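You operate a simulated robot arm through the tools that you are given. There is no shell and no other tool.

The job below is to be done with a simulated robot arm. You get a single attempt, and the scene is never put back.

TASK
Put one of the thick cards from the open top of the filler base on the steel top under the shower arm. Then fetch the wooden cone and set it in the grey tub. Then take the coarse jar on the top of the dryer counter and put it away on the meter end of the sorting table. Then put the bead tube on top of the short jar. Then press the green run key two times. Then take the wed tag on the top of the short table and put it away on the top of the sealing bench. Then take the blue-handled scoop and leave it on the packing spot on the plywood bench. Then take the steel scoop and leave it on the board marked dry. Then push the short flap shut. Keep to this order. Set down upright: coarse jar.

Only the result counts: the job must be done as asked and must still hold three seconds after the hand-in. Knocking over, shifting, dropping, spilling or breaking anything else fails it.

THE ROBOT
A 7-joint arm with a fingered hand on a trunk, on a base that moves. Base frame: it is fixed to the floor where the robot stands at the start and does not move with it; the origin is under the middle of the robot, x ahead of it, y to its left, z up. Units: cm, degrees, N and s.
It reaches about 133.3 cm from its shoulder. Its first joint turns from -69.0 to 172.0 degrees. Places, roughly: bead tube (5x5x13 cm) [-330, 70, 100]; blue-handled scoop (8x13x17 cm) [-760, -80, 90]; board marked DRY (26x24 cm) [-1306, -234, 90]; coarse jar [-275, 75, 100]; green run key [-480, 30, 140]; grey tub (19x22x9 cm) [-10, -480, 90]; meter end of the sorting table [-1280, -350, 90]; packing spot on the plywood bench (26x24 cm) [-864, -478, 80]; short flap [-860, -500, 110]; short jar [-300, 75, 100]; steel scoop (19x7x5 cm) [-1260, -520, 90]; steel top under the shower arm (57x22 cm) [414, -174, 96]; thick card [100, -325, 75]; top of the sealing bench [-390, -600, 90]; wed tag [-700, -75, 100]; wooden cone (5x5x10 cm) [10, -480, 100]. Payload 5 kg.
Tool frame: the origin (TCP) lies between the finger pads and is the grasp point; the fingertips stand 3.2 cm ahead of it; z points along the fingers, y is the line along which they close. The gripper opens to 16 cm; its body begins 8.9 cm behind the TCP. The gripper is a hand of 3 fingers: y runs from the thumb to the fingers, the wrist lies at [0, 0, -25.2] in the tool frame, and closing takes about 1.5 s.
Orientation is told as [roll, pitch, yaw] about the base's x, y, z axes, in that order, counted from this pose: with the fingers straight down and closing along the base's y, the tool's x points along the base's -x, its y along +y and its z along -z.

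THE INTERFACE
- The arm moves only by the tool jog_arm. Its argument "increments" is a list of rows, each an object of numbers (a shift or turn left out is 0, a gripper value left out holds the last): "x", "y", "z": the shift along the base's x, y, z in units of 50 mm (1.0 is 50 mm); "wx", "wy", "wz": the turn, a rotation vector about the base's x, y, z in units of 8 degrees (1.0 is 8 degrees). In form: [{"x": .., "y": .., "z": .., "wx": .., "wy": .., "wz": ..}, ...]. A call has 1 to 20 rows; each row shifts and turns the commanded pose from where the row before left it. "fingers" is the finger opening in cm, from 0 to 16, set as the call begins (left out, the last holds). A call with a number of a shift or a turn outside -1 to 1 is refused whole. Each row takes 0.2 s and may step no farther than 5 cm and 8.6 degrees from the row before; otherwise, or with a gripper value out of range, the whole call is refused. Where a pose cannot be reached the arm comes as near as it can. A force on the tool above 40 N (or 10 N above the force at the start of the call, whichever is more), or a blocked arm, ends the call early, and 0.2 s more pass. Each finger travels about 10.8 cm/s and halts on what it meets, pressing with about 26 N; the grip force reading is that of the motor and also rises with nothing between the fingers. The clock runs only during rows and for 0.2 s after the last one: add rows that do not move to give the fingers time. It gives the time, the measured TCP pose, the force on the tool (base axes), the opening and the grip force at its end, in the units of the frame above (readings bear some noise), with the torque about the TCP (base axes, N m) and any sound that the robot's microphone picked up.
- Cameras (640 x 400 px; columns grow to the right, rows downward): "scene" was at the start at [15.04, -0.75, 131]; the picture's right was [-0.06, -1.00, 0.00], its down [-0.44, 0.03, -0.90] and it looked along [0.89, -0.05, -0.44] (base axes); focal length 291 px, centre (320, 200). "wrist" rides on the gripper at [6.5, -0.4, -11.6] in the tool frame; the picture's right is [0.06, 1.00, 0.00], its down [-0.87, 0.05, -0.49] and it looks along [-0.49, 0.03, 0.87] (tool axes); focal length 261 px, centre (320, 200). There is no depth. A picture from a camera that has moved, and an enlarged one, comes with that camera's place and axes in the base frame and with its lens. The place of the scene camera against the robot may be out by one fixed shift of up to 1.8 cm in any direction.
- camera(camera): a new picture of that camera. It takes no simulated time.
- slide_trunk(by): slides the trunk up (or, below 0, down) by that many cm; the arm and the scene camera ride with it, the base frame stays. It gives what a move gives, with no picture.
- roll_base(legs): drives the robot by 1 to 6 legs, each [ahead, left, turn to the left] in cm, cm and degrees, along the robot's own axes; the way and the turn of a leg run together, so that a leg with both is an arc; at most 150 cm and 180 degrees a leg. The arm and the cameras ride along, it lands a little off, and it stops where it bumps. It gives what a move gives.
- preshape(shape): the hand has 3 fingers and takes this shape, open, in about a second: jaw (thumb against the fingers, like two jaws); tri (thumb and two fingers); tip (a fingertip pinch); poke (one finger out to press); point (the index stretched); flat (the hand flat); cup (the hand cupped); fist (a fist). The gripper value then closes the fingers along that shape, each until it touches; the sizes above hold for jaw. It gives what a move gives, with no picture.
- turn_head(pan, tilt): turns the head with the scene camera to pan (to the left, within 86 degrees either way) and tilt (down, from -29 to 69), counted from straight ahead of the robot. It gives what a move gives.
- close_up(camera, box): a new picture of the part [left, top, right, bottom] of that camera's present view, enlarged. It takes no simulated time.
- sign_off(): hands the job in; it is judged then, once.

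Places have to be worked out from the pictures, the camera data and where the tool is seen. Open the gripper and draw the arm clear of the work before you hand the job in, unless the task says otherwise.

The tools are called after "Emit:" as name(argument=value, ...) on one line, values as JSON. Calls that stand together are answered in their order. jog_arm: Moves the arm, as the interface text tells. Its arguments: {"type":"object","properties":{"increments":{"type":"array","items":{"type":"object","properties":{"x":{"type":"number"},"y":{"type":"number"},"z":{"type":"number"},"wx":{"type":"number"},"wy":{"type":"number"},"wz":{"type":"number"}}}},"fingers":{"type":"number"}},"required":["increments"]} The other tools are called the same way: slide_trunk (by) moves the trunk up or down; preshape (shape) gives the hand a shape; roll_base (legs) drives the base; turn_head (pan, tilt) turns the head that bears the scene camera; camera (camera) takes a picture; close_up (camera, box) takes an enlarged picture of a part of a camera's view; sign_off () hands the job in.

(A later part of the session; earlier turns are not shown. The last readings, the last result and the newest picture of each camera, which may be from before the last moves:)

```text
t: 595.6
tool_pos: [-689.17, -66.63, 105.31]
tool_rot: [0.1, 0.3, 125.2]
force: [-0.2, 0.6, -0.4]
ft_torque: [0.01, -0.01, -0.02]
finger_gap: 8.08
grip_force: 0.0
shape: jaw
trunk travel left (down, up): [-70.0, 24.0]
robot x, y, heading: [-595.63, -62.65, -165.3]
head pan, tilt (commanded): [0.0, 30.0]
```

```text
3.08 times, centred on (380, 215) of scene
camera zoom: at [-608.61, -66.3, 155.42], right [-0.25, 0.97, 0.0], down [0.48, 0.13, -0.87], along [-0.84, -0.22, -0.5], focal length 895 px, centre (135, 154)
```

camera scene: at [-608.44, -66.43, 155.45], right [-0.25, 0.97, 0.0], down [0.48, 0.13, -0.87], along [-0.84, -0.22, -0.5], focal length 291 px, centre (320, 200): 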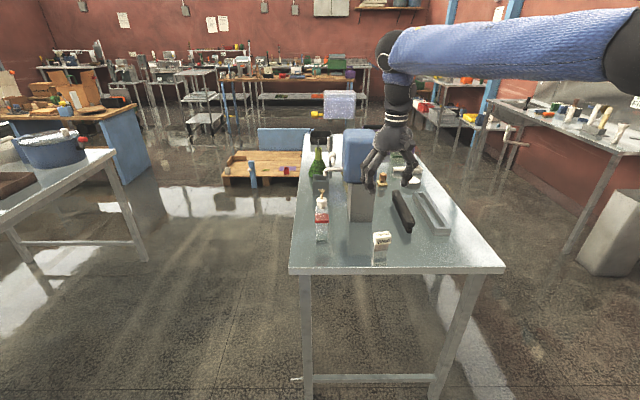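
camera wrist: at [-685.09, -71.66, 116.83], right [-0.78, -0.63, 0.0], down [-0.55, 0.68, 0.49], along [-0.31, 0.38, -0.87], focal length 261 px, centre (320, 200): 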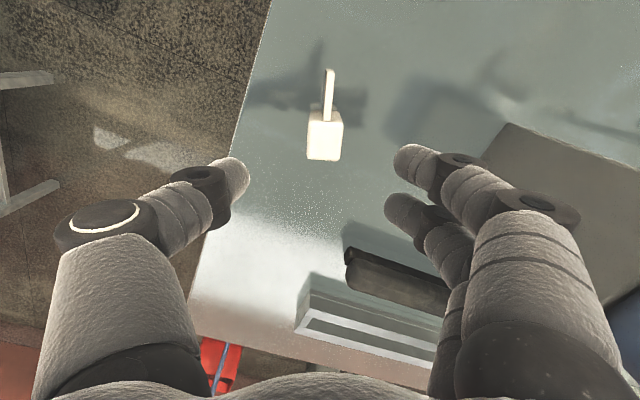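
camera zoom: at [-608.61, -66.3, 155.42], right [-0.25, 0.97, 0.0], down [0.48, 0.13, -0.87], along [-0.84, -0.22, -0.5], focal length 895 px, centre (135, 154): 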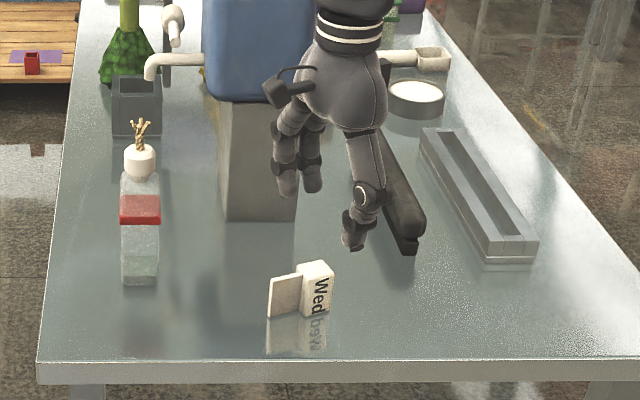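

Centred over the white block. I lower and grip.

Emit:
jog_arm(increments=[{"z": -0.7}, {"z": -0.7}, {"z": -0.7}, {"z": -0.12}, {}])

Emit:
jog_arm(increments=[{}, {}, {}, {}, {}, {}, {}], fingers=0)

Emit:
camera(camera="wrist")

Emit:
close_up(camera="scene", box=[345, 195, 425, 275])

```text
t: 596.8
tool_pos: [-689.3, -66.6, 94.27]
tool_rot: [-0.1, 0.1, 125.4]
force: [-0.6, 0.8, -0.2]
ft_torque: [-0.02, 0.0, -0.01]
finger_gap: 8.07
grip_force: 0.1
shape: jaw
trunk travel left (down, up): [-70.0, 24.0]
robot x, y, heading: [-596.0, -63.1, -165.7]
head pan, tilt (commanded): [0.0, 30.0]
```

```text
t: 598.4
tool_pos: [-689.38, -66.57, 94.25]
tool_rot: [0.1, 0.1, 125.3]
force: [0.0, -0.1, 1.0]
ft_torque: [-0.02, -0.02, 0.01]
finger_gap: 2.44
grip_force: 25.9
shape: jaw
trunk travel left (down, up): [-70.0, 24.0]
robot x, y, heading: [-596.03, -62.82, -165.4]
head pan, tilt (commanded): [0.0, 30.0]
```

```text
taken
camera wrist: at [-685.15, -71.74, 105.76], right [-0.78, -0.63, 0.0], down [-0.55, 0.68, 0.49], along [-0.31, 0.38, -0.87], focal length 261 px, centre (320, 200)
```

wrist: 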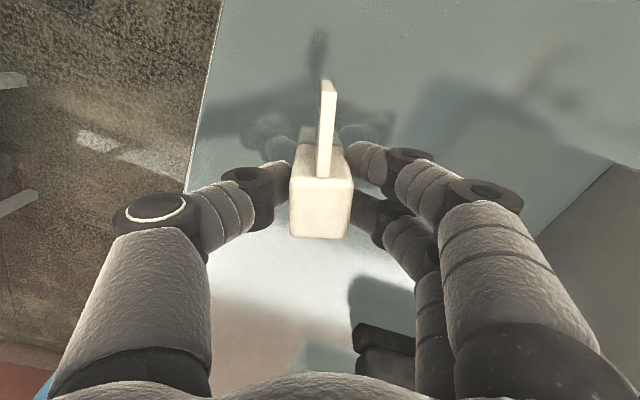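

```text
5.00 times, centred on (385, 235) of scene
camera zoom: at [-608.61, -66.38, 155.42], right [-0.25, 0.97, 0.0], down [0.48, 0.13, -0.87], along [-0.84, -0.22, -0.5], focal length 1454 px, centre (-5, 25)
```

zoom: 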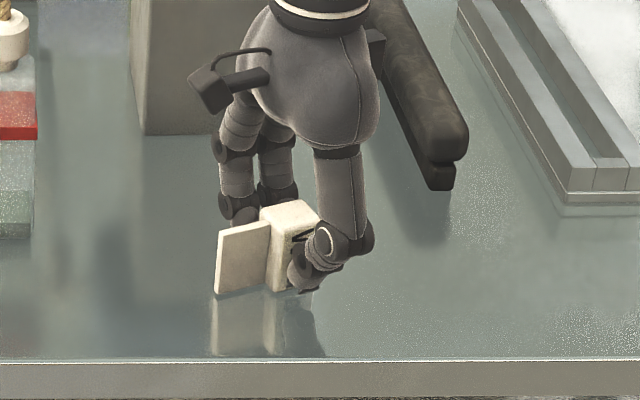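

Squarely gripped (2.44 cm). I lift it, check, and back away.

Emit:
jog_arm(increments=[{"z": 0.4}, {"z": 0.8}, {"z": 0.9}, {"z": 0.9}, {"z": 0.9}, {"z": 0.9}, {"z": 0.9}, {"x": 0.9, "y": 0.2}, {"x": 0.9, "y": 0.2}, {}])

Emit:
camera(camera="wrist")

Emit:
roll_base(legs=[[-45, 0, 0]])

Emit:
camera(camera="scene")

```text
t: 600.6
tool_pos: [-680.21, -64.76, 122.7]
tool_rot: [0.0, 0.1, 125.3]
force: [-1.5, 0.6, -0.5]
ft_torque: [-0.05, -0.04, -0.02]
finger_gap: 2.46
grip_force: 25.7
shape: jaw
trunk travel left (down, up): [-70.0, 24.0]
robot x, y, heading: [-595.69, -62.51, -165.3]
head pan, tilt (commanded): [0.0, 30.0]
```

```text
taken
camera wrist: at [-676.01, -69.91, 134.29], right [-0.78, -0.63, 0.0], down [-0.55, 0.68, 0.49], along [-0.31, 0.38, -0.87], focal length 261 px, centre (320, 200)
```

wrist: 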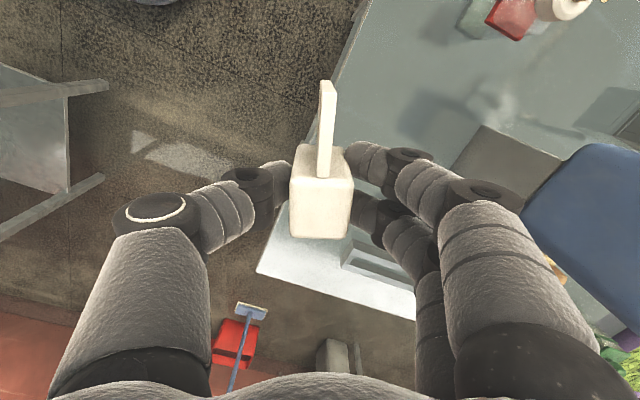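

```text
t: 603.3
tool_pos: [-636.4, -53.35, 122.92]
tool_rot: [0.1, 0.2, 125.1]
force: [0.2, -0.2, 0.5]
ft_torque: [0.01, 0.02, 0.03]
finger_gap: 2.48
grip_force: 26.1
shape: jaw
trunk travel left (down, up): [-70.0, 24.0]
robot x, y, heading: [-552.07, -51.5, -165.5]
head pan, tilt (commanded): [0.0, 30.0]
```

```text
taken
camera scene: at [-564.89, -54.99, 155.43], right [-0.25, 0.97, 0.0], down [0.48, 0.12, -0.87], along [-0.84, -0.22, -0.5], focal length 291 px, centre (320, 200)
```

scene: 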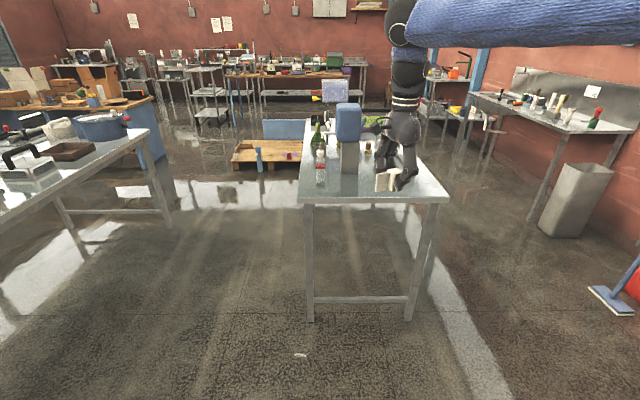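

The tag is secure. I raise it, pull it in, and drive round toward the sealing bench by the wall (passing between the bags and the small side table).

Emit:
jog_arm(increments=[{"z": 0.9}, {"z": 0.9}, {"z": 0.6}, {"x": 0.9, "y": 0.24}, {"x": 0.9, "y": 0.24}, {"x": 0.9, "y": 0.24}, {}])

Emit:
roll_base(legs=[[-80, 0, 0.5], [-80, 0, 0], [0, 145, 0]])

```text
t: 604.9
tool_pos: [-623.12, -49.71, 134.86]
tool_rot: [0.0, 0.1, 125.1]
force: [-0.3, 0.1, -0.2]
ft_torque: [0.03, -0.02, -0.05]
finger_gap: 2.48
grip_force: 26.0
shape: jaw
trunk travel left (down, up): [-70.0, 24.0]
robot x, y, heading: [-552.02, -51.32, -165.5]
head pan, tilt (commanded): [0.0, 30.0]
```

```text
t: 619.8
tool_pos: [-433.78, -149.71, 134.93]
tool_rot: [0.2, 0.2, 124.6]
force: [0.5, -0.8, -1.0]
ft_torque: [0.02, 0.01, -0.02]
finger_gap: 2.46
grip_force: 26.7
shape: jaw
trunk travel left (down, up): [-70.0, 24.0]
robot x, y, heading: [-363.33, -151.79, -166.1]
head pan, tilt (commanded): [0.0, 30.0]
```

Emit:
turn_head(pan=80, tilt=25)

Emit:
camera(camera="scene")

```text
t: 621.4
tool_pos: [-434.1, -149.79, 134.88]
tool_rot: [0.2, 0.2, 124.6]
force: [-0.2, 0.3, 0.0]
ft_torque: [-0.01, -0.03, -0.01]
finger_gap: 2.47
grip_force: 25.6
shape: jaw
trunk travel left (down, up): [-70.0, 24.0]
robot x, y, heading: [-362.98, -152.1, -166.2]
head pan, tilt (commanded): [80.0, 25.0]
```

```text
taken
camera scene: at [-366.51, -162.69, 156.22], right [-1.0, -0.07, 0.0], down [-0.03, 0.42, -0.91], along [0.06, -0.9, -0.42], focal length 291 px, centre (320, 200)
```

scene: 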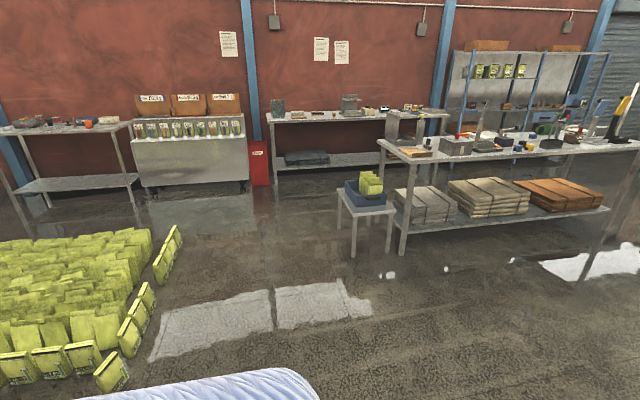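

The way is clear. I continue south to the corridor in front of the sealing bench.

Emit:
roll_base(legs=[[0, 115, 1.2], [0, 115, 0], [0, 100, 0]])

Emit:
turn_head(pan=40, tilt=25)

Emit:
camera(camera="scene")

Emit:
turn_head(pan=0, tilt=30)

Emit:
camera(camera="scene")

```text
t: 637.5
tool_pos: [-349.52, -470.42, 134.92]
tool_rot: [0.2, 0.1, 125.6]
force: [0.3, -0.8, 0.6]
ft_torque: [0.02, 0.0, 0.0]
finger_gap: 2.43
grip_force: 26.1
shape: jaw
trunk travel left (down, up): [-70.0, 24.0]
robot x, y, heading: [-278.79, -471.49, -164.9]
head pan, tilt (commanded): [80.0, 25.0]
```

```text
t: 638.5
tool_pos: [-349.7, -470.36, 134.92]
tool_rot: [0.1, 0.1, 125.5]
force: [0.9, -0.3, -0.1]
ft_torque: [0.01, 0.02, 0.02]
finger_gap: 2.44
grip_force: 26.4
shape: jaw
trunk travel left (down, up): [-70.0, 24.0]
robot x, y, heading: [-278.51, -471.54, -164.9]
head pan, tilt (commanded): [40.0, 25.0]
```

```text
taken
camera scene: at [-288.01, -480.55, 156.22], right [-0.82, 0.57, 0.0], down [0.24, 0.35, -0.91], along [-0.52, -0.74, -0.42], focal length 291 px, centre (320, 200)
```

scene: 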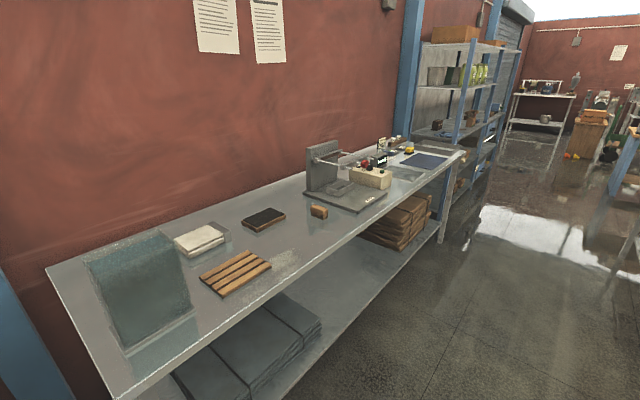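

```text
t: 639.6
tool_pos: [-349.52, -470.34, 134.89]
tool_rot: [0.1, 0.1, 125.6]
force: [0.5, -0.7, 0.3]
ft_torque: [-0.02, -0.02, -0.02]
finger_gap: 2.45
grip_force: 26.0
shape: jaw
trunk travel left (down, up): [-70.0, 24.0]
robot x, y, heading: [-278.98, -471.67, -164.9]
head pan, tilt (commanded): [0.0, 30.0]
```

```text
taken
camera scene: at [-291.47, -475.34, 155.42], right [-0.26, 0.97, 0.0], down [0.48, 0.13, -0.87], along [-0.84, -0.22, -0.5], focal length 291 px, centre (320, 200)
```

scene: 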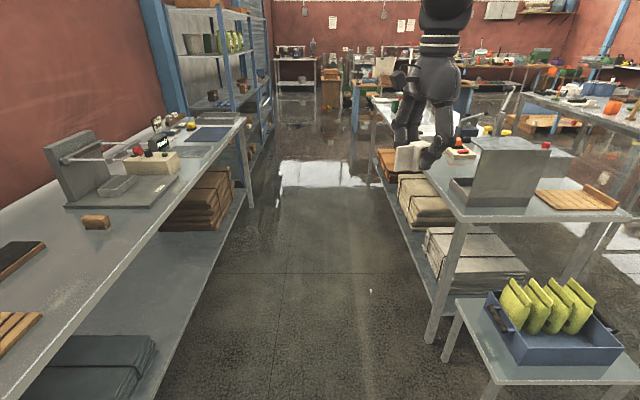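

The sealing bench has free space between the slatted board and the wooden block. I roll 75 cm on and turn to face the bench.

Emit:
roll_base(legs=[[75, 0, 0], [0, 0, 90]])

Emit:
turn_head(pan=0, tilt=40)

Emit:
camera(camera="scene")

Emit:
camera(camera="wrist")

```text
t: 647.5
tool_pos: [-350.49, -561.22, 134.91]
tool_rot: [0.1, 0.1, -143.5]
force: [-0.6, 0.2, -0.8]
ft_torque: [0.0, -0.01, 0.0]
finger_gap: 2.41
grip_force: 25.5
shape: jaw
trunk travel left (down, up): [-70.0, 24.0]
robot x, y, heading: [-350.46, -490.41, -74.4]
head pan, tilt (commanded): [0.0, 30.0]
```

```text
t: 648.2
tool_pos: [-350.39, -561.19, 134.88]
tool_rot: [0.1, 0.0, -143.5]
force: [-0.2, -0.1, 0.1]
ft_torque: [0.02, 0.0, -0.03]
finger_gap: 2.43
grip_force: 25.9
shape: jaw
trunk travel left (down, up): [-70.0, 24.0]
robot x, y, heading: [-350.39, -490.29, -74.2]
head pan, tilt (commanded): [0.0, 40.0]
```

```text
taken
camera scene: at [-345.92, -503.52, 153.89], right [-0.96, -0.27, 0.0], down [-0.18, 0.62, -0.77], along [0.21, -0.74, -0.64], focal length 291 px, centre (320, 200)
```

scene: 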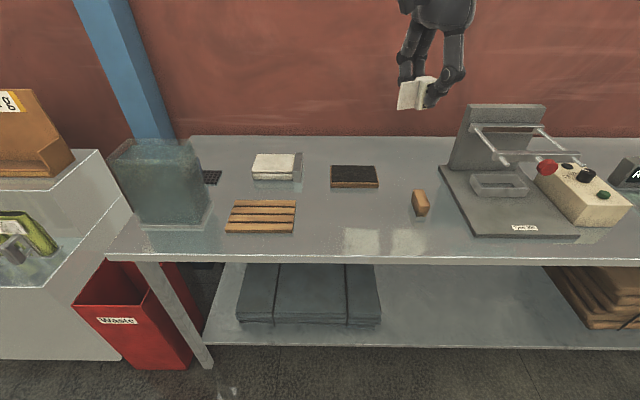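

```text
taken
camera wrist: at [-345.48, -556.99, 146.44], right [0.64, -0.77, 0.0], down [-0.67, -0.56, 0.49], along [-0.37, -0.32, -0.87], focal length 261 px, centre (320, 200)
```

wrist: 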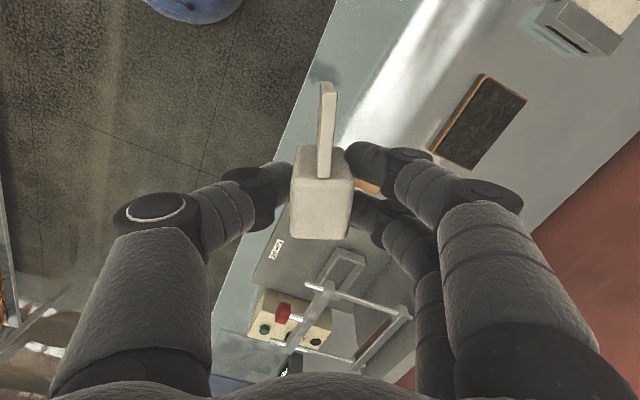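

I move over the free spot (~(-338,-571)) and lower.

Emit:
jog_arm(increments=[{"x": 0.8, "y": -0.5}, {"x": 0.8, "y": -0.5}, {"x": 0.8, "y": -0.5}, {"y": -0.45}, {"z": -0.9}, {"z": -0.9}, {"z": -0.9}, {"z": -0.9}, {"z": -0.9}, {"z": -0.9}, {}])

Emit:
camera(camera="scene")

Emit:
camera(camera="wrist")

```text
t: 650.6
tool_pos: [-338.64, -570.5, 108.09]
tool_rot: [0.1, 0.2, -143.4]
force: [1.2, -0.5, -0.2]
ft_torque: [-0.03, 0.02, -0.02]
finger_gap: 2.41
grip_force: 25.6
shape: jaw
trunk travel left (down, up): [-70.0, 24.0]
robot x, y, heading: [-349.87, -490.16, -74.1]
head pan, tilt (commanded): [0.0, 40.0]
```

```text
taken
camera scene: at [-345.88, -503.38, 153.91], right [-0.96, -0.27, 0.0], down [-0.18, 0.62, -0.77], along [0.21, -0.74, -0.64], focal length 291 px, centre (320, 200)
```

scene: 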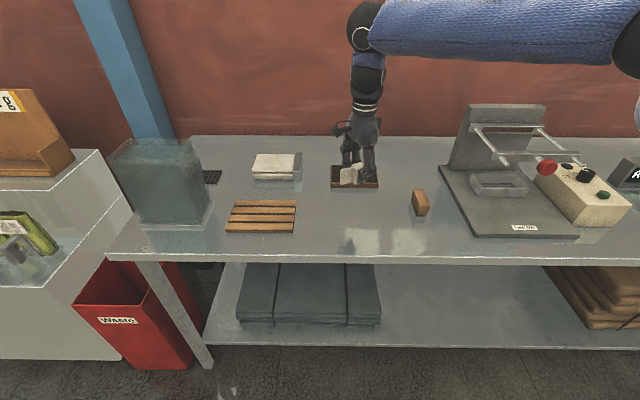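

```text
taken
camera wrist: at [-333.53, -566.42, 119.57], right [0.64, -0.77, 0.0], down [-0.67, -0.56, 0.49], along [-0.37, -0.32, -0.87], focal length 261 px, centre (320, 200)
```

wrist: 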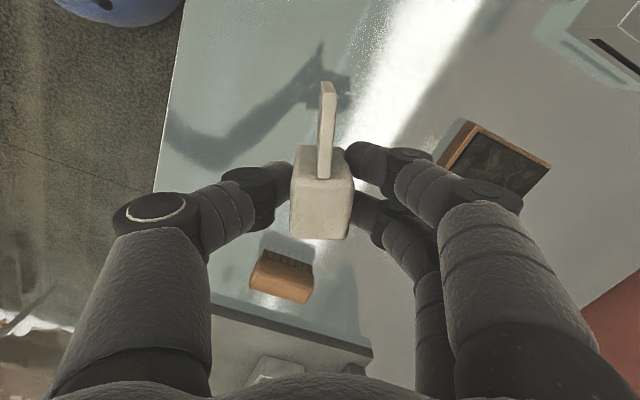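

The place below is free. I lower on and finish with fine steps.

Emit:
jog_arm(increments=[{"z": -0.8}, {"z": -0.8}, {"z": -0.4}, {}])

Emit:
jog_arm(increments=[{"z": -0.1}, {"z": -0.1}, {}])

Emit:
jog_arm(increments=[{"z": -0.1}, {"z": -0.1}, {}])

Emit:
jog_arm(increments=[{"z": -0.1}, {}])

```text
t: 651.6
tool_pos: [-338.52, -570.8, 97.82]
tool_rot: [0.2, 0.1, -143.5]
force: [0.8, 0.2, -0.4]
ft_torque: [-0.02, -0.01, 0.0]
finger_gap: 2.41
grip_force: 26.1
shape: jaw
trunk travel left (down, up): [-70.0, 24.0]
robot x, y, heading: [-350.59, -490.53, -74.0]
head pan, tilt (commanded): [0.0, 40.0]
```

```text
t: 652.5
tool_pos: [-338.53, -570.8, 96.89]
tool_rot: [0.2, 0.1, -143.4]
force: [-0.5, 0.0, -0.6]
ft_torque: [-0.02, -0.02, 0.01]
finger_gap: 2.42
grip_force: 25.9
shape: jaw
trunk travel left (down, up): [-70.0, 24.0]
robot x, y, heading: [-350.78, -490.05, -74.2]
head pan, tilt (commanded): [0.0, 40.0]
```

```text
t: 653.2
tool_pos: [-338.51, -570.74, 95.97]
tool_rot: [0.1, 0.1, -143.5]
force: [-0.5, 0.1, -0.2]
ft_torque: [-0.02, 0.01, 0.01]
finger_gap: 2.43
grip_force: 26.2
shape: jaw
trunk travel left (down, up): [-70.0, 24.0]
robot x, y, heading: [-350.59, -490.19, -74.0]
head pan, tilt (commanded): [0.0, 40.0]
```

```text
t: 653.9
tool_pos: [-338.6, -570.82, 95.43]
tool_rot: [0.1, 0.1, -143.5]
force: [0.3, -0.9, -1.2]
ft_torque: [0.0, -0.03, -0.02]
finger_gap: 2.41
grip_force: 26.5
shape: jaw
trunk travel left (down, up): [-70.0, 24.0]
robot x, y, heading: [-350.31, -490.18, -74.4]
head pan, tilt (commanded): [0.0, 40.0]
```

Emit:
jog_arm(increments=[{"z": -0.1}, {}])

Emit:
jog_arm(increments=[{"z": -0.08}, {}])

Emit:
close_up(camera="scene", box=[310, 130, 410, 240])

```text
t: 654.5
tool_pos: [-338.65, -570.85, 94.99]
tool_rot: [0.1, 0.2, -143.5]
force: [0.5, -0.3, -0.1]
ft_torque: [0.03, -0.04, -0.01]
finger_gap: 2.42
grip_force: 26.3
shape: jaw
trunk travel left (down, up): [-70.0, 24.0]
robot x, y, heading: [-350.31, -490.29, -74.3]
head pan, tilt (commanded): [0.0, 40.0]
```

```text
t: 655.0
tool_pos: [-338.5, -570.78, 94.52]
tool_rot: [0.1, 0.2, -143.4]
force: [-0.5, 0.6, 0.9]
ft_torque: [-0.02, 0.02, 0.01]
finger_gap: 2.42
grip_force: 26.5
shape: jaw
trunk travel left (down, up): [-70.0, 24.0]
robot x, y, heading: [-350.64, -490.38, -74.3]
head pan, tilt (commanded): [0.0, 40.0]
```

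```text
3.64 times, centred on (360, 185) of scene
camera zoom: at [-345.91, -503.52, 153.89], right [-0.96, -0.27, 0.0], down [-0.18, 0.62, -0.77], along [0.21, -0.74, -0.64], focal length 1058 px, centre (174, 254)
```

zoom: 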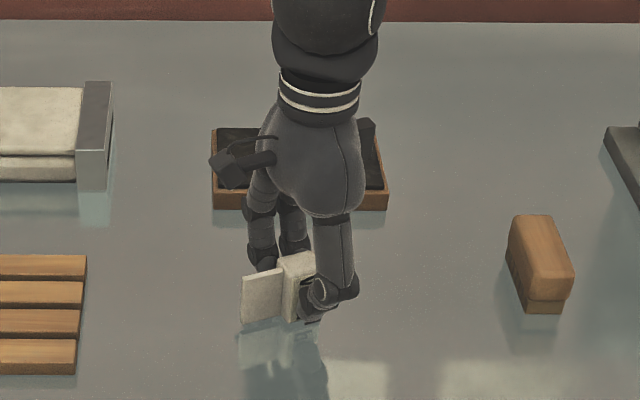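

Emit:
jog_arm(increments=[{"z": -0.06}, {}])

Emit:
jog_arm(increments=[{"z": -0.04}, {}])

```text
t: 655.6
tool_pos: [-338.57, -570.84, 94.28]
tool_rot: [0.1, 0.1, -143.5]
force: [0.3, 1.1, 0.7]
ft_torque: [-0.03, 0.01, 0.02]
finger_gap: 2.39
grip_force: 25.9
shape: jaw
trunk travel left (down, up): [-70.0, 24.0]
robot x, y, heading: [-350.6, -490.46, -74.2]
head pan, tilt (commanded): [0.0, 40.0]
```

```text
t: 656.2
tool_pos: [-338.57, -570.82, 94.15]
tool_rot: [0.2, 0.1, -143.6]
force: [-2.3, -0.5, 11.0]
ft_torque: [-0.09, 0.01, 0.0]
finger_gap: 2.43
grip_force: 25.8
shape: jaw
trunk travel left (down, up): [-70.0, 24.0]
robot x, y, heading: [-350.79, -490.22, -73.9]
head pan, tilt (commanded): [0.0, 40.0]
```

Contact (11 N). I release slowly and check that the tag does not stick to a finger.

Emit:
jog_arm(increments=[{}, {}, {}], fingers=4)

Emit:
jog_arm(increments=[{}, {}, {}], fingers=8)

Emit:
camera(camera="wrist")

Emit:
close_up(camera="scene", box=[310, 130, 410, 240])

```text
t: 657.0
tool_pos: [-338.57, -570.9, 93.92]
tool_rot: [0.2, 0.1, -143.5]
force: [0.2, -0.2, -0.8]
ft_torque: [-0.05, 0.01, 0.0]
finger_gap: 3.96
grip_force: 0.0
shape: jaw
trunk travel left (down, up): [-70.0, 24.0]
robot x, y, heading: [-350.58, -490.34, -73.8]
head pan, tilt (commanded): [0.0, 40.0]
```

```text
t: 657.9
tool_pos: [-338.45, -570.77, 93.92]
tool_rot: [0.1, 0.1, -143.5]
force: [-0.5, 0.7, -0.6]
ft_torque: [-0.02, 0.02, 0.0]
finger_gap: 7.93
grip_force: 0.0
shape: jaw
trunk travel left (down, up): [-70.0, 24.0]
robot x, y, heading: [-350.48, -490.01, -74.3]
head pan, tilt (commanded): [0.0, 40.0]
```

```text
taken
camera wrist: at [-333.5, -566.72, 105.54], right [0.64, -0.77, 0.0], down [-0.67, -0.56, 0.49], along [-0.37, -0.32, -0.87], focal length 261 px, centre (320, 200)
```

wrist: 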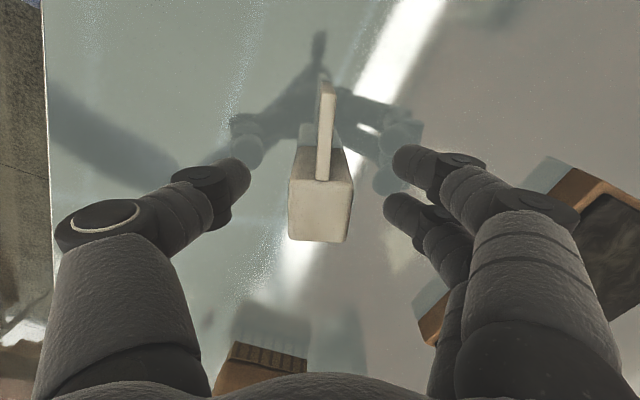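

```text
3.64 times, centred on (360, 185) of scene
camera zoom: at [-345.91, -503.52, 153.89], right [-0.96, -0.27, 0.0], down [-0.18, 0.62, -0.77], along [0.21, -0.74, -0.64], focal length 1058 px, centre (174, 254)
```

zoom: 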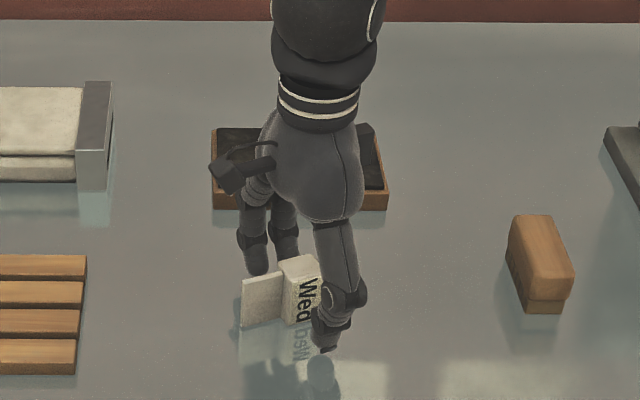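

The tag lies free on the sealing bench. I lift the hand straight up.

Emit:
jog_arm(increments=[{"z": 0.5}, {"z": 0.8}, {"z": 0.9}, {"z": 0.9}, {"z": 0.9}, {"z": 0.9}, {"z": 0.9}, {"z": 0.9}, {"z": 0.9}, {}])

Emit:
camera(camera="scene")

```text
t: 660.0
tool_pos: [-338.78, -571.08, 131.89]
tool_rot: [0.1, 0.2, -143.6]
force: [-0.4, -0.5, -0.6]
ft_torque: [0.03, -0.04, 0.01]
finger_gap: 7.95
grip_force: 0.1
shape: jaw
trunk travel left (down, up): [-70.0, 24.0]
robot x, y, heading: [-350.2, -490.44, -74.0]
head pan, tilt (commanded): [0.0, 40.0]
```

```text
taken
camera scene: at [-345.97, -503.7, 153.87], right [-0.96, -0.27, 0.0], down [-0.17, 0.62, -0.77], along [0.21, -0.74, -0.64], focal length 291 px, centre (320, 200)
```

scene: 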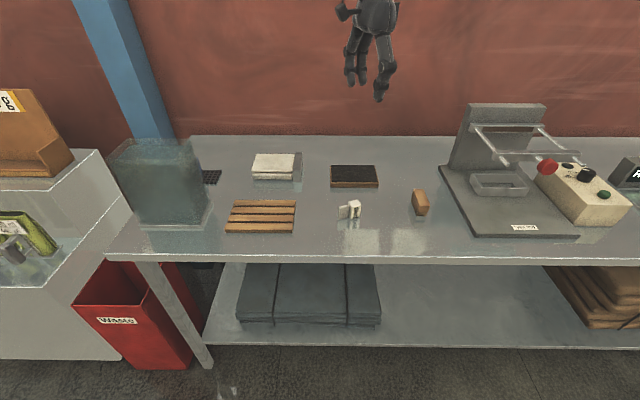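

Tag delivered. Next the blue-handled scoop back on the short table. I turn west along the corridor and look for the direct way.

Emit:
jog_arm(increments=[{"x": -0.3, "y": 0.9}, {"x": -0.3, "y": 0.9}, {"z": 0.6}, {}])

Emit:
roll_base(legs=[[0, 0, -91]])

Emit:
turn_head(pan=5, tilt=20)

Emit:
camera(camera="scene")

```text
t: 661.0
tool_pos: [-341.74, -562.19, 134.99]
tool_rot: [-0.1, 0.2, -143.5]
force: [-0.9, -0.8, 0.6]
ft_torque: [0.01, -0.01, -0.01]
finger_gap: 7.95
grip_force: 0.2
shape: jaw
trunk travel left (down, up): [-70.0, 24.0]
robot x, y, heading: [-350.25, -490.03, -74.5]
head pan, tilt (commanded): [0.0, 40.0]
```

```text
t: 665.3
tool_pos: [-422.35, -498.03, 135.02]
tool_rot: [0.1, 0.2, 125.8]
force: [0.0, -0.2, -0.3]
ft_torque: [0.01, -0.02, 0.0]
finger_gap: 7.95
grip_force: 0.1
shape: jaw
trunk travel left (down, up): [-70.0, 24.0]
robot x, y, heading: [-350.42, -490.3, -165.1]
head pan, tilt (commanded): [0.0, 40.0]
```

```text
t: 666.1
tool_pos: [-422.26, -498.05, 134.98]
tool_rot: [0.1, 0.1, 125.7]
force: [0.8, 0.9, -0.6]
ft_torque: [-0.03, -0.03, 0.0]
finger_gap: 7.96
grip_force: 0.1
shape: jaw
trunk travel left (down, up): [-70.0, 24.0]
robot x, y, heading: [-350.7, -489.87, -164.9]
head pan, tilt (commanded): [5.0, 20.0]
```

```text
taken
camera scene: at [-363.21, -494.94, 157.02], right [-0.34, 0.94, 0.0], down [0.32, 0.12, -0.94], along [-0.88, -0.32, -0.34], focal length 291 px, centre (320, 200)
```

scene: 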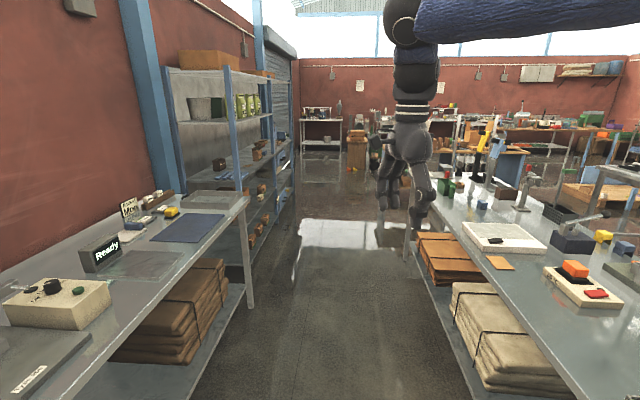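

The corridor leads on west. I drive to its end, then turn north.

Emit:
roll_base(legs=[[150, 0, 0], [150, 0, 0], [27, 0, 0], [0, 0, -90]])

Emit:
turn_head(pan=0, tilt=20)

Emit:
camera(camera="scene")

Emit:
turn_head(pan=55, tilt=25)

Emit:
camera(camera="scene")

```text
t: 686.1
tool_pos: [-675.76, -503.12, 135.02]
tool_rot: [0.1, 0.1, 35.2]
force: [-0.1, 0.0, 0.2]
ft_torque: [0.0, 0.02, 0.0]
finger_gap: 7.97
grip_force: 0.1
shape: jaw
trunk travel left (down, up): [-70.0, 24.0]
robot x, y, heading: [-668.5, -574.98, 104.0]
head pan, tilt (commanded): [5.0, 20.0]
```

```text
t: 686.7
tool_pos: [-675.85, -503.17, 135.01]
tool_rot: [0.1, 0.1, 35.2]
force: [-0.1, -0.1, -0.1]
ft_torque: [-0.02, 0.02, 0.0]
finger_gap: 7.97
grip_force: 0.2
shape: jaw
trunk travel left (down, up): [-70.0, 24.0]
robot x, y, heading: [-668.75, -575.19, 104.3]
head pan, tilt (commanded): [0.0, 20.0]
```

```text
taken
camera scene: at [-671.54, -561.39, 157.03], right [0.97, 0.25, 0.0], down [0.09, -0.33, -0.94], along [-0.23, 0.91, -0.34], focal length 291 px, centre (320, 200)
```

scene: 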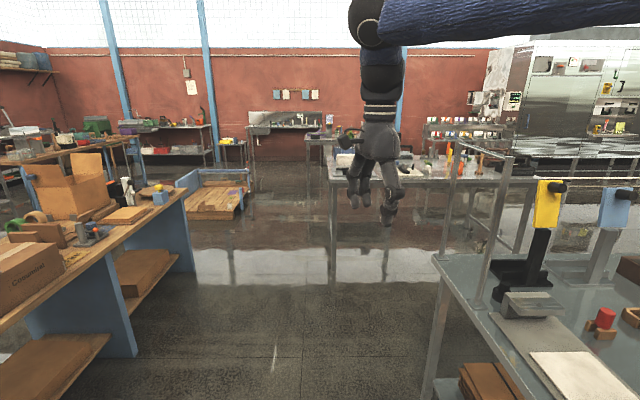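

```text
t: 688.0
tool_pos: [-675.82, -503.1, 135.07]
tool_rot: [0.0, 0.1, 35.1]
force: [0.5, 0.8, -0.4]
ft_torque: [0.03, 0.01, 0.01]
finger_gap: 7.96
grip_force: 0.0
shape: jaw
trunk travel left (down, up): [-70.0, 24.0]
robot x, y, heading: [-668.87, -575.16, 104.5]
head pan, tilt (commanded): [55.0, 25.0]
```

```text
taken
camera scene: at [-677.83, -567.17, 156.22], right [0.35, 0.94, 0.0], down [0.4, -0.15, -0.91], along [-0.85, 0.32, -0.42], focal length 291 px, centre (320, 200)
```

scene: 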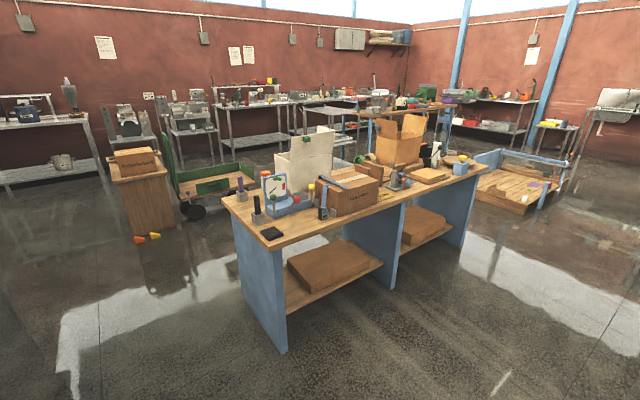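

Clear view: I go north between the plywood bench and table A, then into the aisle south of the short table.

Emit:
roll_base(legs=[[90, 28, 0.5], [90, 28, 0], [90, 0, 0], [85, 0, 0]])

Emit:
turn_head(pan=-35, tilt=25)

Emit:
camera(camera="scene")

```text
t: 705.9
tool_pos: [-817.98, -172.39, 134.95]
tool_rot: [0.1, 0.1, 35.4]
force: [-0.2, 0.3, 0.3]
ft_torque: [0.0, -0.03, 0.0]
finger_gap: 7.97
grip_force: 0.1
shape: jaw
trunk travel left (down, up): [-70.0, 24.0]
robot x, y, heading: [-810.7, -244.11, 104.9]
head pan, tilt (commanded): [55.0, 25.0]
```

```text
t: 707.5
tool_pos: [-817.9, -172.36, 135.04]
tool_rot: [0.1, 0.1, 35.4]
force: [0.2, -0.8, 0.4]
ft_torque: [-0.03, -0.02, 0.01]
finger_gap: 7.97
grip_force: 0.0
shape: jaw
trunk travel left (down, up): [-70.0, 24.0]
robot x, y, heading: [-810.58, -244.13, 104.4]
head pan, tilt (commanded): [-35.0, 25.0]
```

```text
taken
camera scene: at [-807.83, -230.95, 156.22], right [0.94, -0.35, 0.0], down [-0.15, -0.4, -0.91], along [0.31, 0.85, -0.42], focal length 291 px, centre (320, 200)
```

scene: 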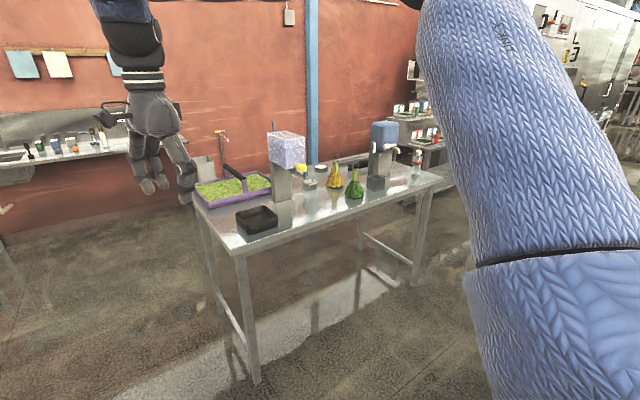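

Emit:
close_up(camera="scene", box=[180, 110, 440, 250])

Emit:
close_up(camera="scene", box=[185, 120, 325, 240])

```text
2.46 times, centred on (310, 180) of scene
camera zoom: at [-807.83, -230.95, 156.22], right [0.94, -0.35, 0.0], down [-0.15, -0.4, -0.91], along [0.31, 0.85, -0.42], focal length 716 px, centre (345, 249)
```

zoom: 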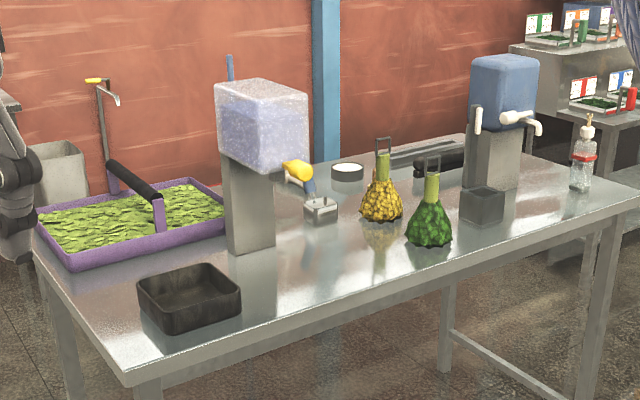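

```text
3.33 times, centred on (255, 180) of scene
camera zoom: at [-807.83, -230.95, 156.22], right [0.94, -0.35, 0.0], down [-0.15, -0.4, -0.91], along [0.31, 0.85, -0.42], focal length 970 px, centre (537, 267)
```

zoom: 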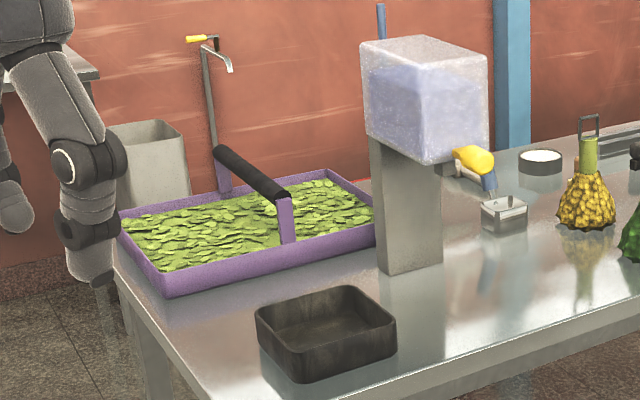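

The blue-handled scoop (steel pan, blue handle upright) stands under the yellow tap of the lavender dispenser. I go into the aisle in front of it for a closer look.

Emit:
roll_base(legs=[[40, -75, 0.5]])

Emit:
turn_head(pan=0, tilt=30)

Emit:
camera(camera="scene")

Emit:
camera(camera="wrist")

```text
t: 712.1
tool_pos: [-757.39, -113.26, 135.15]
tool_rot: [0.1, 0.1, 37.0]
force: [0.9, 0.2, 0.0]
ft_torque: [-0.01, 0.0, -0.01]
finger_gap: 7.97
grip_force: 0.0
shape: jaw
trunk travel left (down, up): [-70.0, 24.0]
robot x, y, heading: [-748.0, -184.93, 106.3]
head pan, tilt (commanded): [-35.0, 25.0]
```

```text
t: 713.1
tool_pos: [-757.27, -113.39, 135.03]
tool_rot: [0.1, 0.1, 37.0]
force: [0.8, -0.2, 0.8]
ft_torque: [-0.03, -0.01, 0.02]
finger_gap: 7.97
grip_force: 0.1
shape: jaw
trunk travel left (down, up): [-70.0, 24.0]
robot x, y, heading: [-748.12, -185.09, 106.5]
head pan, tilt (commanded): [0.0, 30.0]
```

```text
taken
camera scene: at [-751.03, -171.76, 155.42], right [0.96, 0.28, 0.0], down [0.14, -0.48, -0.87], along [-0.24, 0.83, -0.5], focal length 291 px, centre (320, 200)
```

scene: 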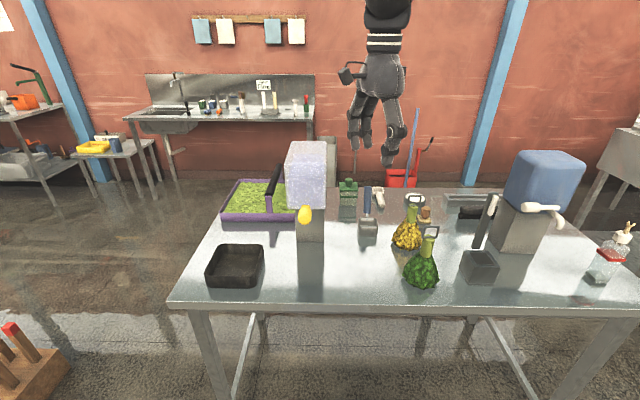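

```text
taken
camera wrist: at [-762.21, -117.69, 146.58], right [-0.65, 0.76, 0.0], down [0.66, 0.57, 0.49], along [0.37, 0.32, -0.87], focal length 261 px, centre (320, 200)
```

wrist: 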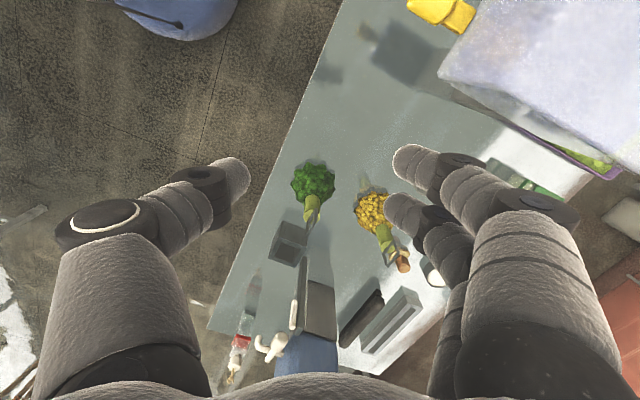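

Emit:
close_up(camera="scene", box=[270, 120, 450, 300])

Emit:
close_up(camera="scene", box=[330, 170, 410, 250])

```text
2.22 times, centred on (360, 210) of scene
camera zoom: at [-751.03, -171.76, 155.42], right [0.96, 0.28, 0.0], down [0.14, -0.48, -0.87], along [-0.24, 0.83, -0.5], focal length 646 px, centre (231, 178)
```

zoom: 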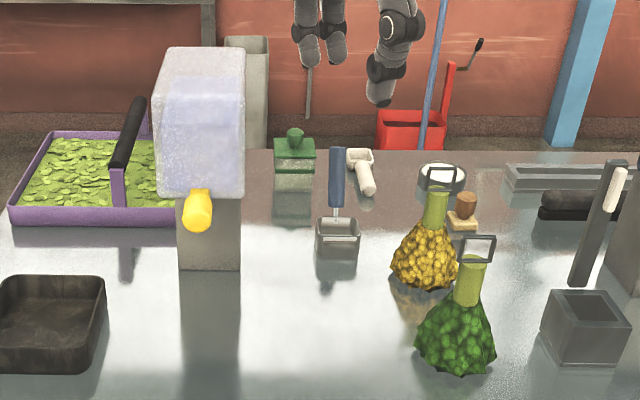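

```text
5.00 times, centred on (370, 210) of scene
camera zoom: at [-751.03, -171.76, 155.42], right [0.96, 0.28, 0.0], down [0.14, -0.48, -0.87], along [-0.24, 0.83, -0.5], focal length 1454 px, centre (70, 150)
```

zoom: 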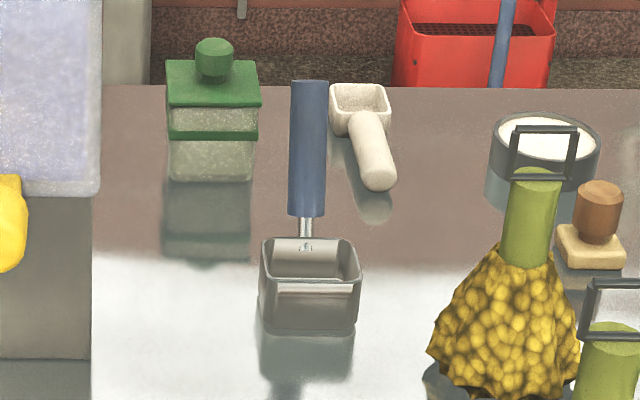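

I see it well: a steel pan with a blue handle rising at its back, free-standing, handle top near (-761,-76,106). I turn the hand to close east–west on the handle and move above it.

Emit:
jog_arm(increments=[{"wz": 1}, {"wz": 1}, {"wz": 1}, {"wz": 1}, {"wz": 1}, {"wz": 1}, {"wz": 1}, {"wz": 1}, {"wz": 0.5}, {"y": 0.9}, {"y": 0.9}, {"y": 0.9}, {"y": 0.9}, {"y": 0.9}, {"y": 0.9}, {"x": -0.5, "y": 0.6}, {}], fingers=7)

Emit:
camera(camera="wrist")

Emit:
camera(camera="scene")

```text
t: 716.7
tool_pos: [-759.38, -85.46, 133.55]
tool_rot: [0.3, -0.7, 104.9]
force: [0.1, 0.4, 0.3]
ft_torque: [-0.02, -0.01, -0.01]
finger_gap: 7.04
grip_force: 0.1
shape: jaw
out of reach, approached as far as the arm can: row 16
trunk travel left (down, up): [-70.0, 24.0]
robot x, y, heading: [-747.99, -185.03, 106.4]
head pan, tilt (commanded): [0.0, 30.0]
```

```text
taken
camera wrist: at [-757.07, -91.84, 145.05], right [-0.95, -0.32, 0.0], down [-0.27, 0.82, 0.5], along [-0.16, 0.47, -0.87], focal length 261 px, centre (320, 200)
```

wrist: 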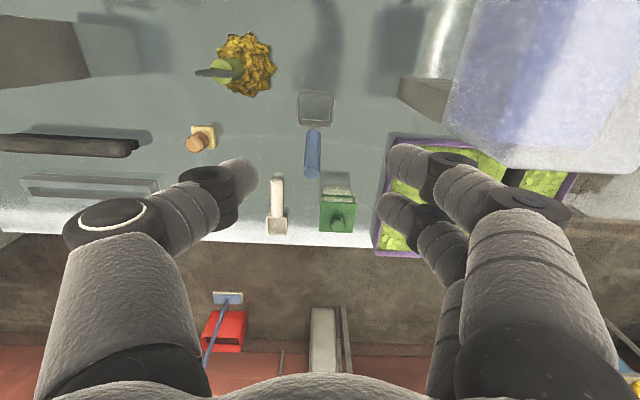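

```text
taken
camera scene: at [-751.05, -171.78, 155.43], right [0.96, 0.28, 0.0], down [0.14, -0.48, -0.87], along [-0.24, 0.83, -0.5], focal length 291 px, centre (320, 200)
```

scene: 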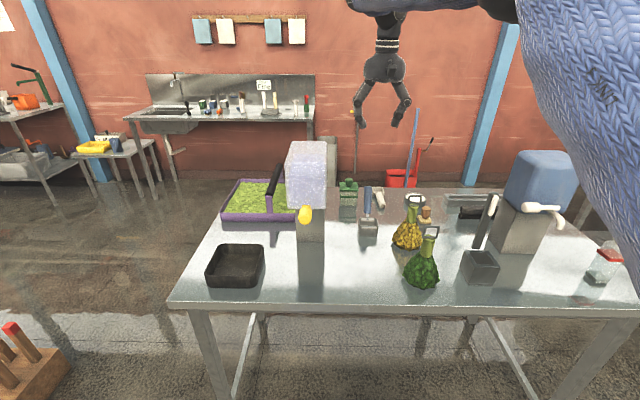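

The handle runs from about (-760,-79,96) to (-761,-75,106). I roll 10 cm closer to be comfortably in reach, then go over the handle.

Emit:
roll_base(legs=[[10, 4, 0]])

Emit:
jog_arm(increments=[{"z": -0.8}, {"z": -0.8}, {"z": -0.8}, {}])

Emit:
camera(camera="wrist")

Emit:
close_up(camera="scene", box=[270, 90, 470, 270])

```text
t: 717.9
tool_pos: [-765.99, -77.02, 133.48]
tool_rot: [0.4, -0.6, 104.9]
force: [-1.1, 0.3, 0.4]
ft_torque: [-0.02, -0.04, 0.0]
finger_gap: 7.04
grip_force: 0.1
shape: jaw
trunk travel left (down, up): [-70.0, 24.0]
robot x, y, heading: [-754.5, -176.92, 106.7]
head pan, tilt (commanded): [0.0, 30.0]
```

```text
t: 718.9
tool_pos: [-766.13, -77.28, 121.56]
tool_rot: [0.3, -0.7, 105.0]
force: [0.3, 0.9, 0.4]
ft_torque: [0.04, 0.01, -0.01]
finger_gap: 7.05
grip_force: 0.1
shape: jaw
trunk travel left (down, up): [-70.0, 24.0]
robot x, y, heading: [-754.57, -176.56, 106.2]
head pan, tilt (commanded): [0.0, 30.0]
```

```text
taken
camera wrist: at [-763.91, -83.72, 133.08], right [-0.95, -0.32, 0.0], down [-0.27, 0.82, 0.5], along [-0.16, 0.47, -0.86], focal length 261 px, centre (320, 200)
```

wrist: 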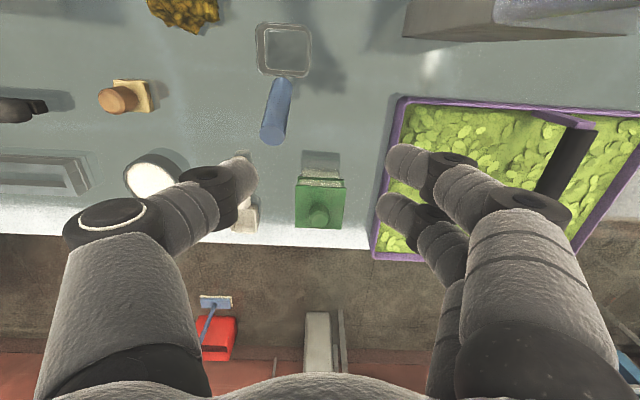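

```text
2.22 times, centred on (370, 180) of scene
camera zoom: at [-757.77, -163.5, 155.44], right [0.96, 0.28, 0.0], down [0.14, -0.48, -0.87], along [-0.24, 0.83, -0.5], focal length 646 px, centre (209, 244)
```

zoom: 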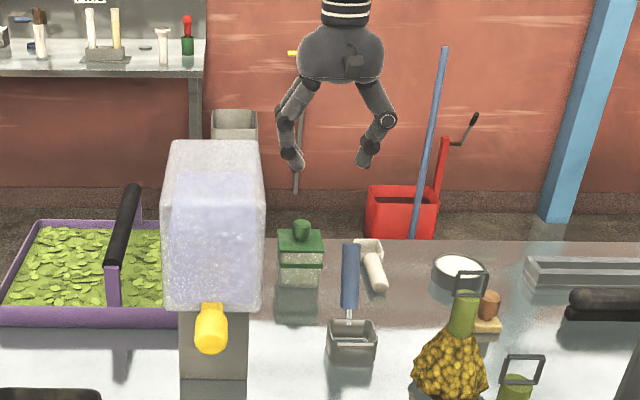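

Emit:
jog_arm(increments=[{"x": 0.5}, {"x": 0.53, "y": 0.15}, {"z": -0.8}, {"z": -0.8}, {}])

Emit:
camera(camera="wrist")

Emit:
close_up(camera="scene", box=[310, 100, 450, 260])

```text
t: 720.1
tool_pos: [-760.83, -76.26, 113.58]
tool_rot: [0.3, -0.5, 105.0]
force: [0.5, -1.0, 0.5]
ft_torque: [0.02, 0.0, 0.02]
finger_gap: 7.08
grip_force: 0.1
shape: jaw
trunk travel left (down, up): [-70.0, 24.0]
robot x, y, heading: [-754.4, -176.71, 105.9]
head pan, tilt (commanded): [0.0, 30.0]
```

```text
taken
camera wrist: at [-758.52, -82.67, 125.1], right [-0.95, -0.32, 0.0], down [-0.27, 0.82, 0.5], along [-0.16, 0.47, -0.87], focal length 261 px, centre (320, 200)
```

wrist: 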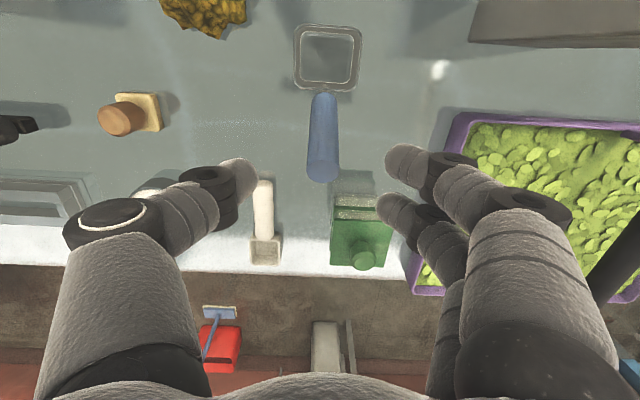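

```text
2.50 times, centred on (380, 180) of scene
camera zoom: at [-757.72, -163.48, 155.44], right [0.96, 0.28, 0.0], down [0.14, -0.48, -0.87], along [-0.24, 0.83, -0.5], focal length 727 px, centre (170, 250)
```

zoom: 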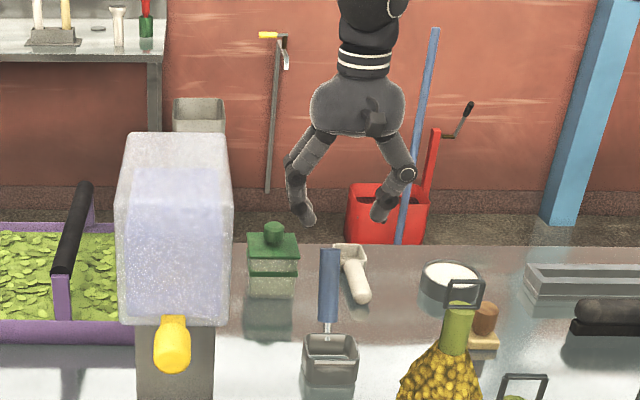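

The handle will pass between thumb and fingers. I lower to z≈102 and grip.

Emit:
jog_arm(increments=[{"z": -0.6}, {"z": -0.6}, {"z": -0.6}, {"z": -0.5}, {}])

Emit:
camera(camera="wrist")

Emit:
close_up(camera="scene", box=[310, 100, 450, 260])

```text
t: 721.3
tool_pos: [-760.75, -76.54, 102.19]
tool_rot: [0.4, -0.6, 104.9]
force: [0.5, 0.0, -0.4]
ft_torque: [-0.01, -0.01, -0.01]
finger_gap: 7.03
grip_force: 0.1
shape: jaw
trunk travel left (down, up): [-70.0, 24.0]
robot x, y, heading: [-754.58, -176.7, 106.2]
head pan, tilt (commanded): [0.0, 30.0]
```

```text
taken
camera wrist: at [-758.46, -82.79, 113.57], right [-0.95, -0.32, 0.0], down [-0.27, 0.82, 0.5], along [-0.16, 0.47, -0.87], focal length 261 px, centre (320, 200)
```

wrist: 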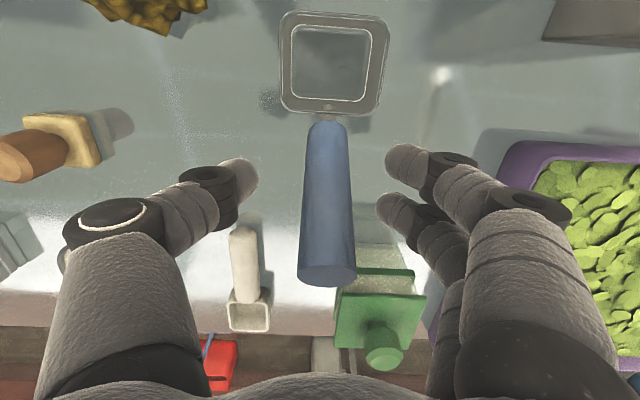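

```text
2.50 times, centred on (380, 180) of scene
camera zoom: at [-757.69, -163.44, 155.43], right [0.96, 0.28, 0.0], down [0.14, -0.48, -0.87], along [-0.24, 0.83, -0.5], focal length 727 px, centre (170, 250)
```

zoom: 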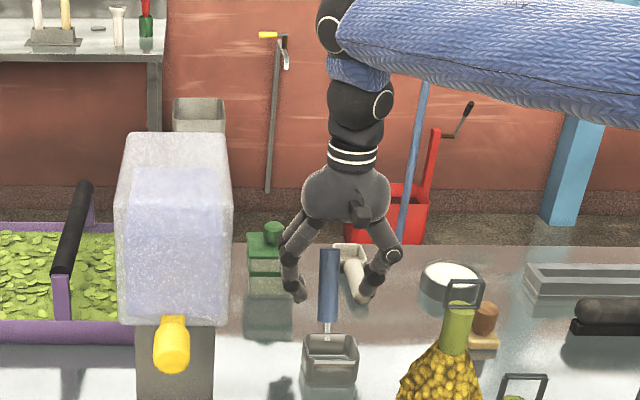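

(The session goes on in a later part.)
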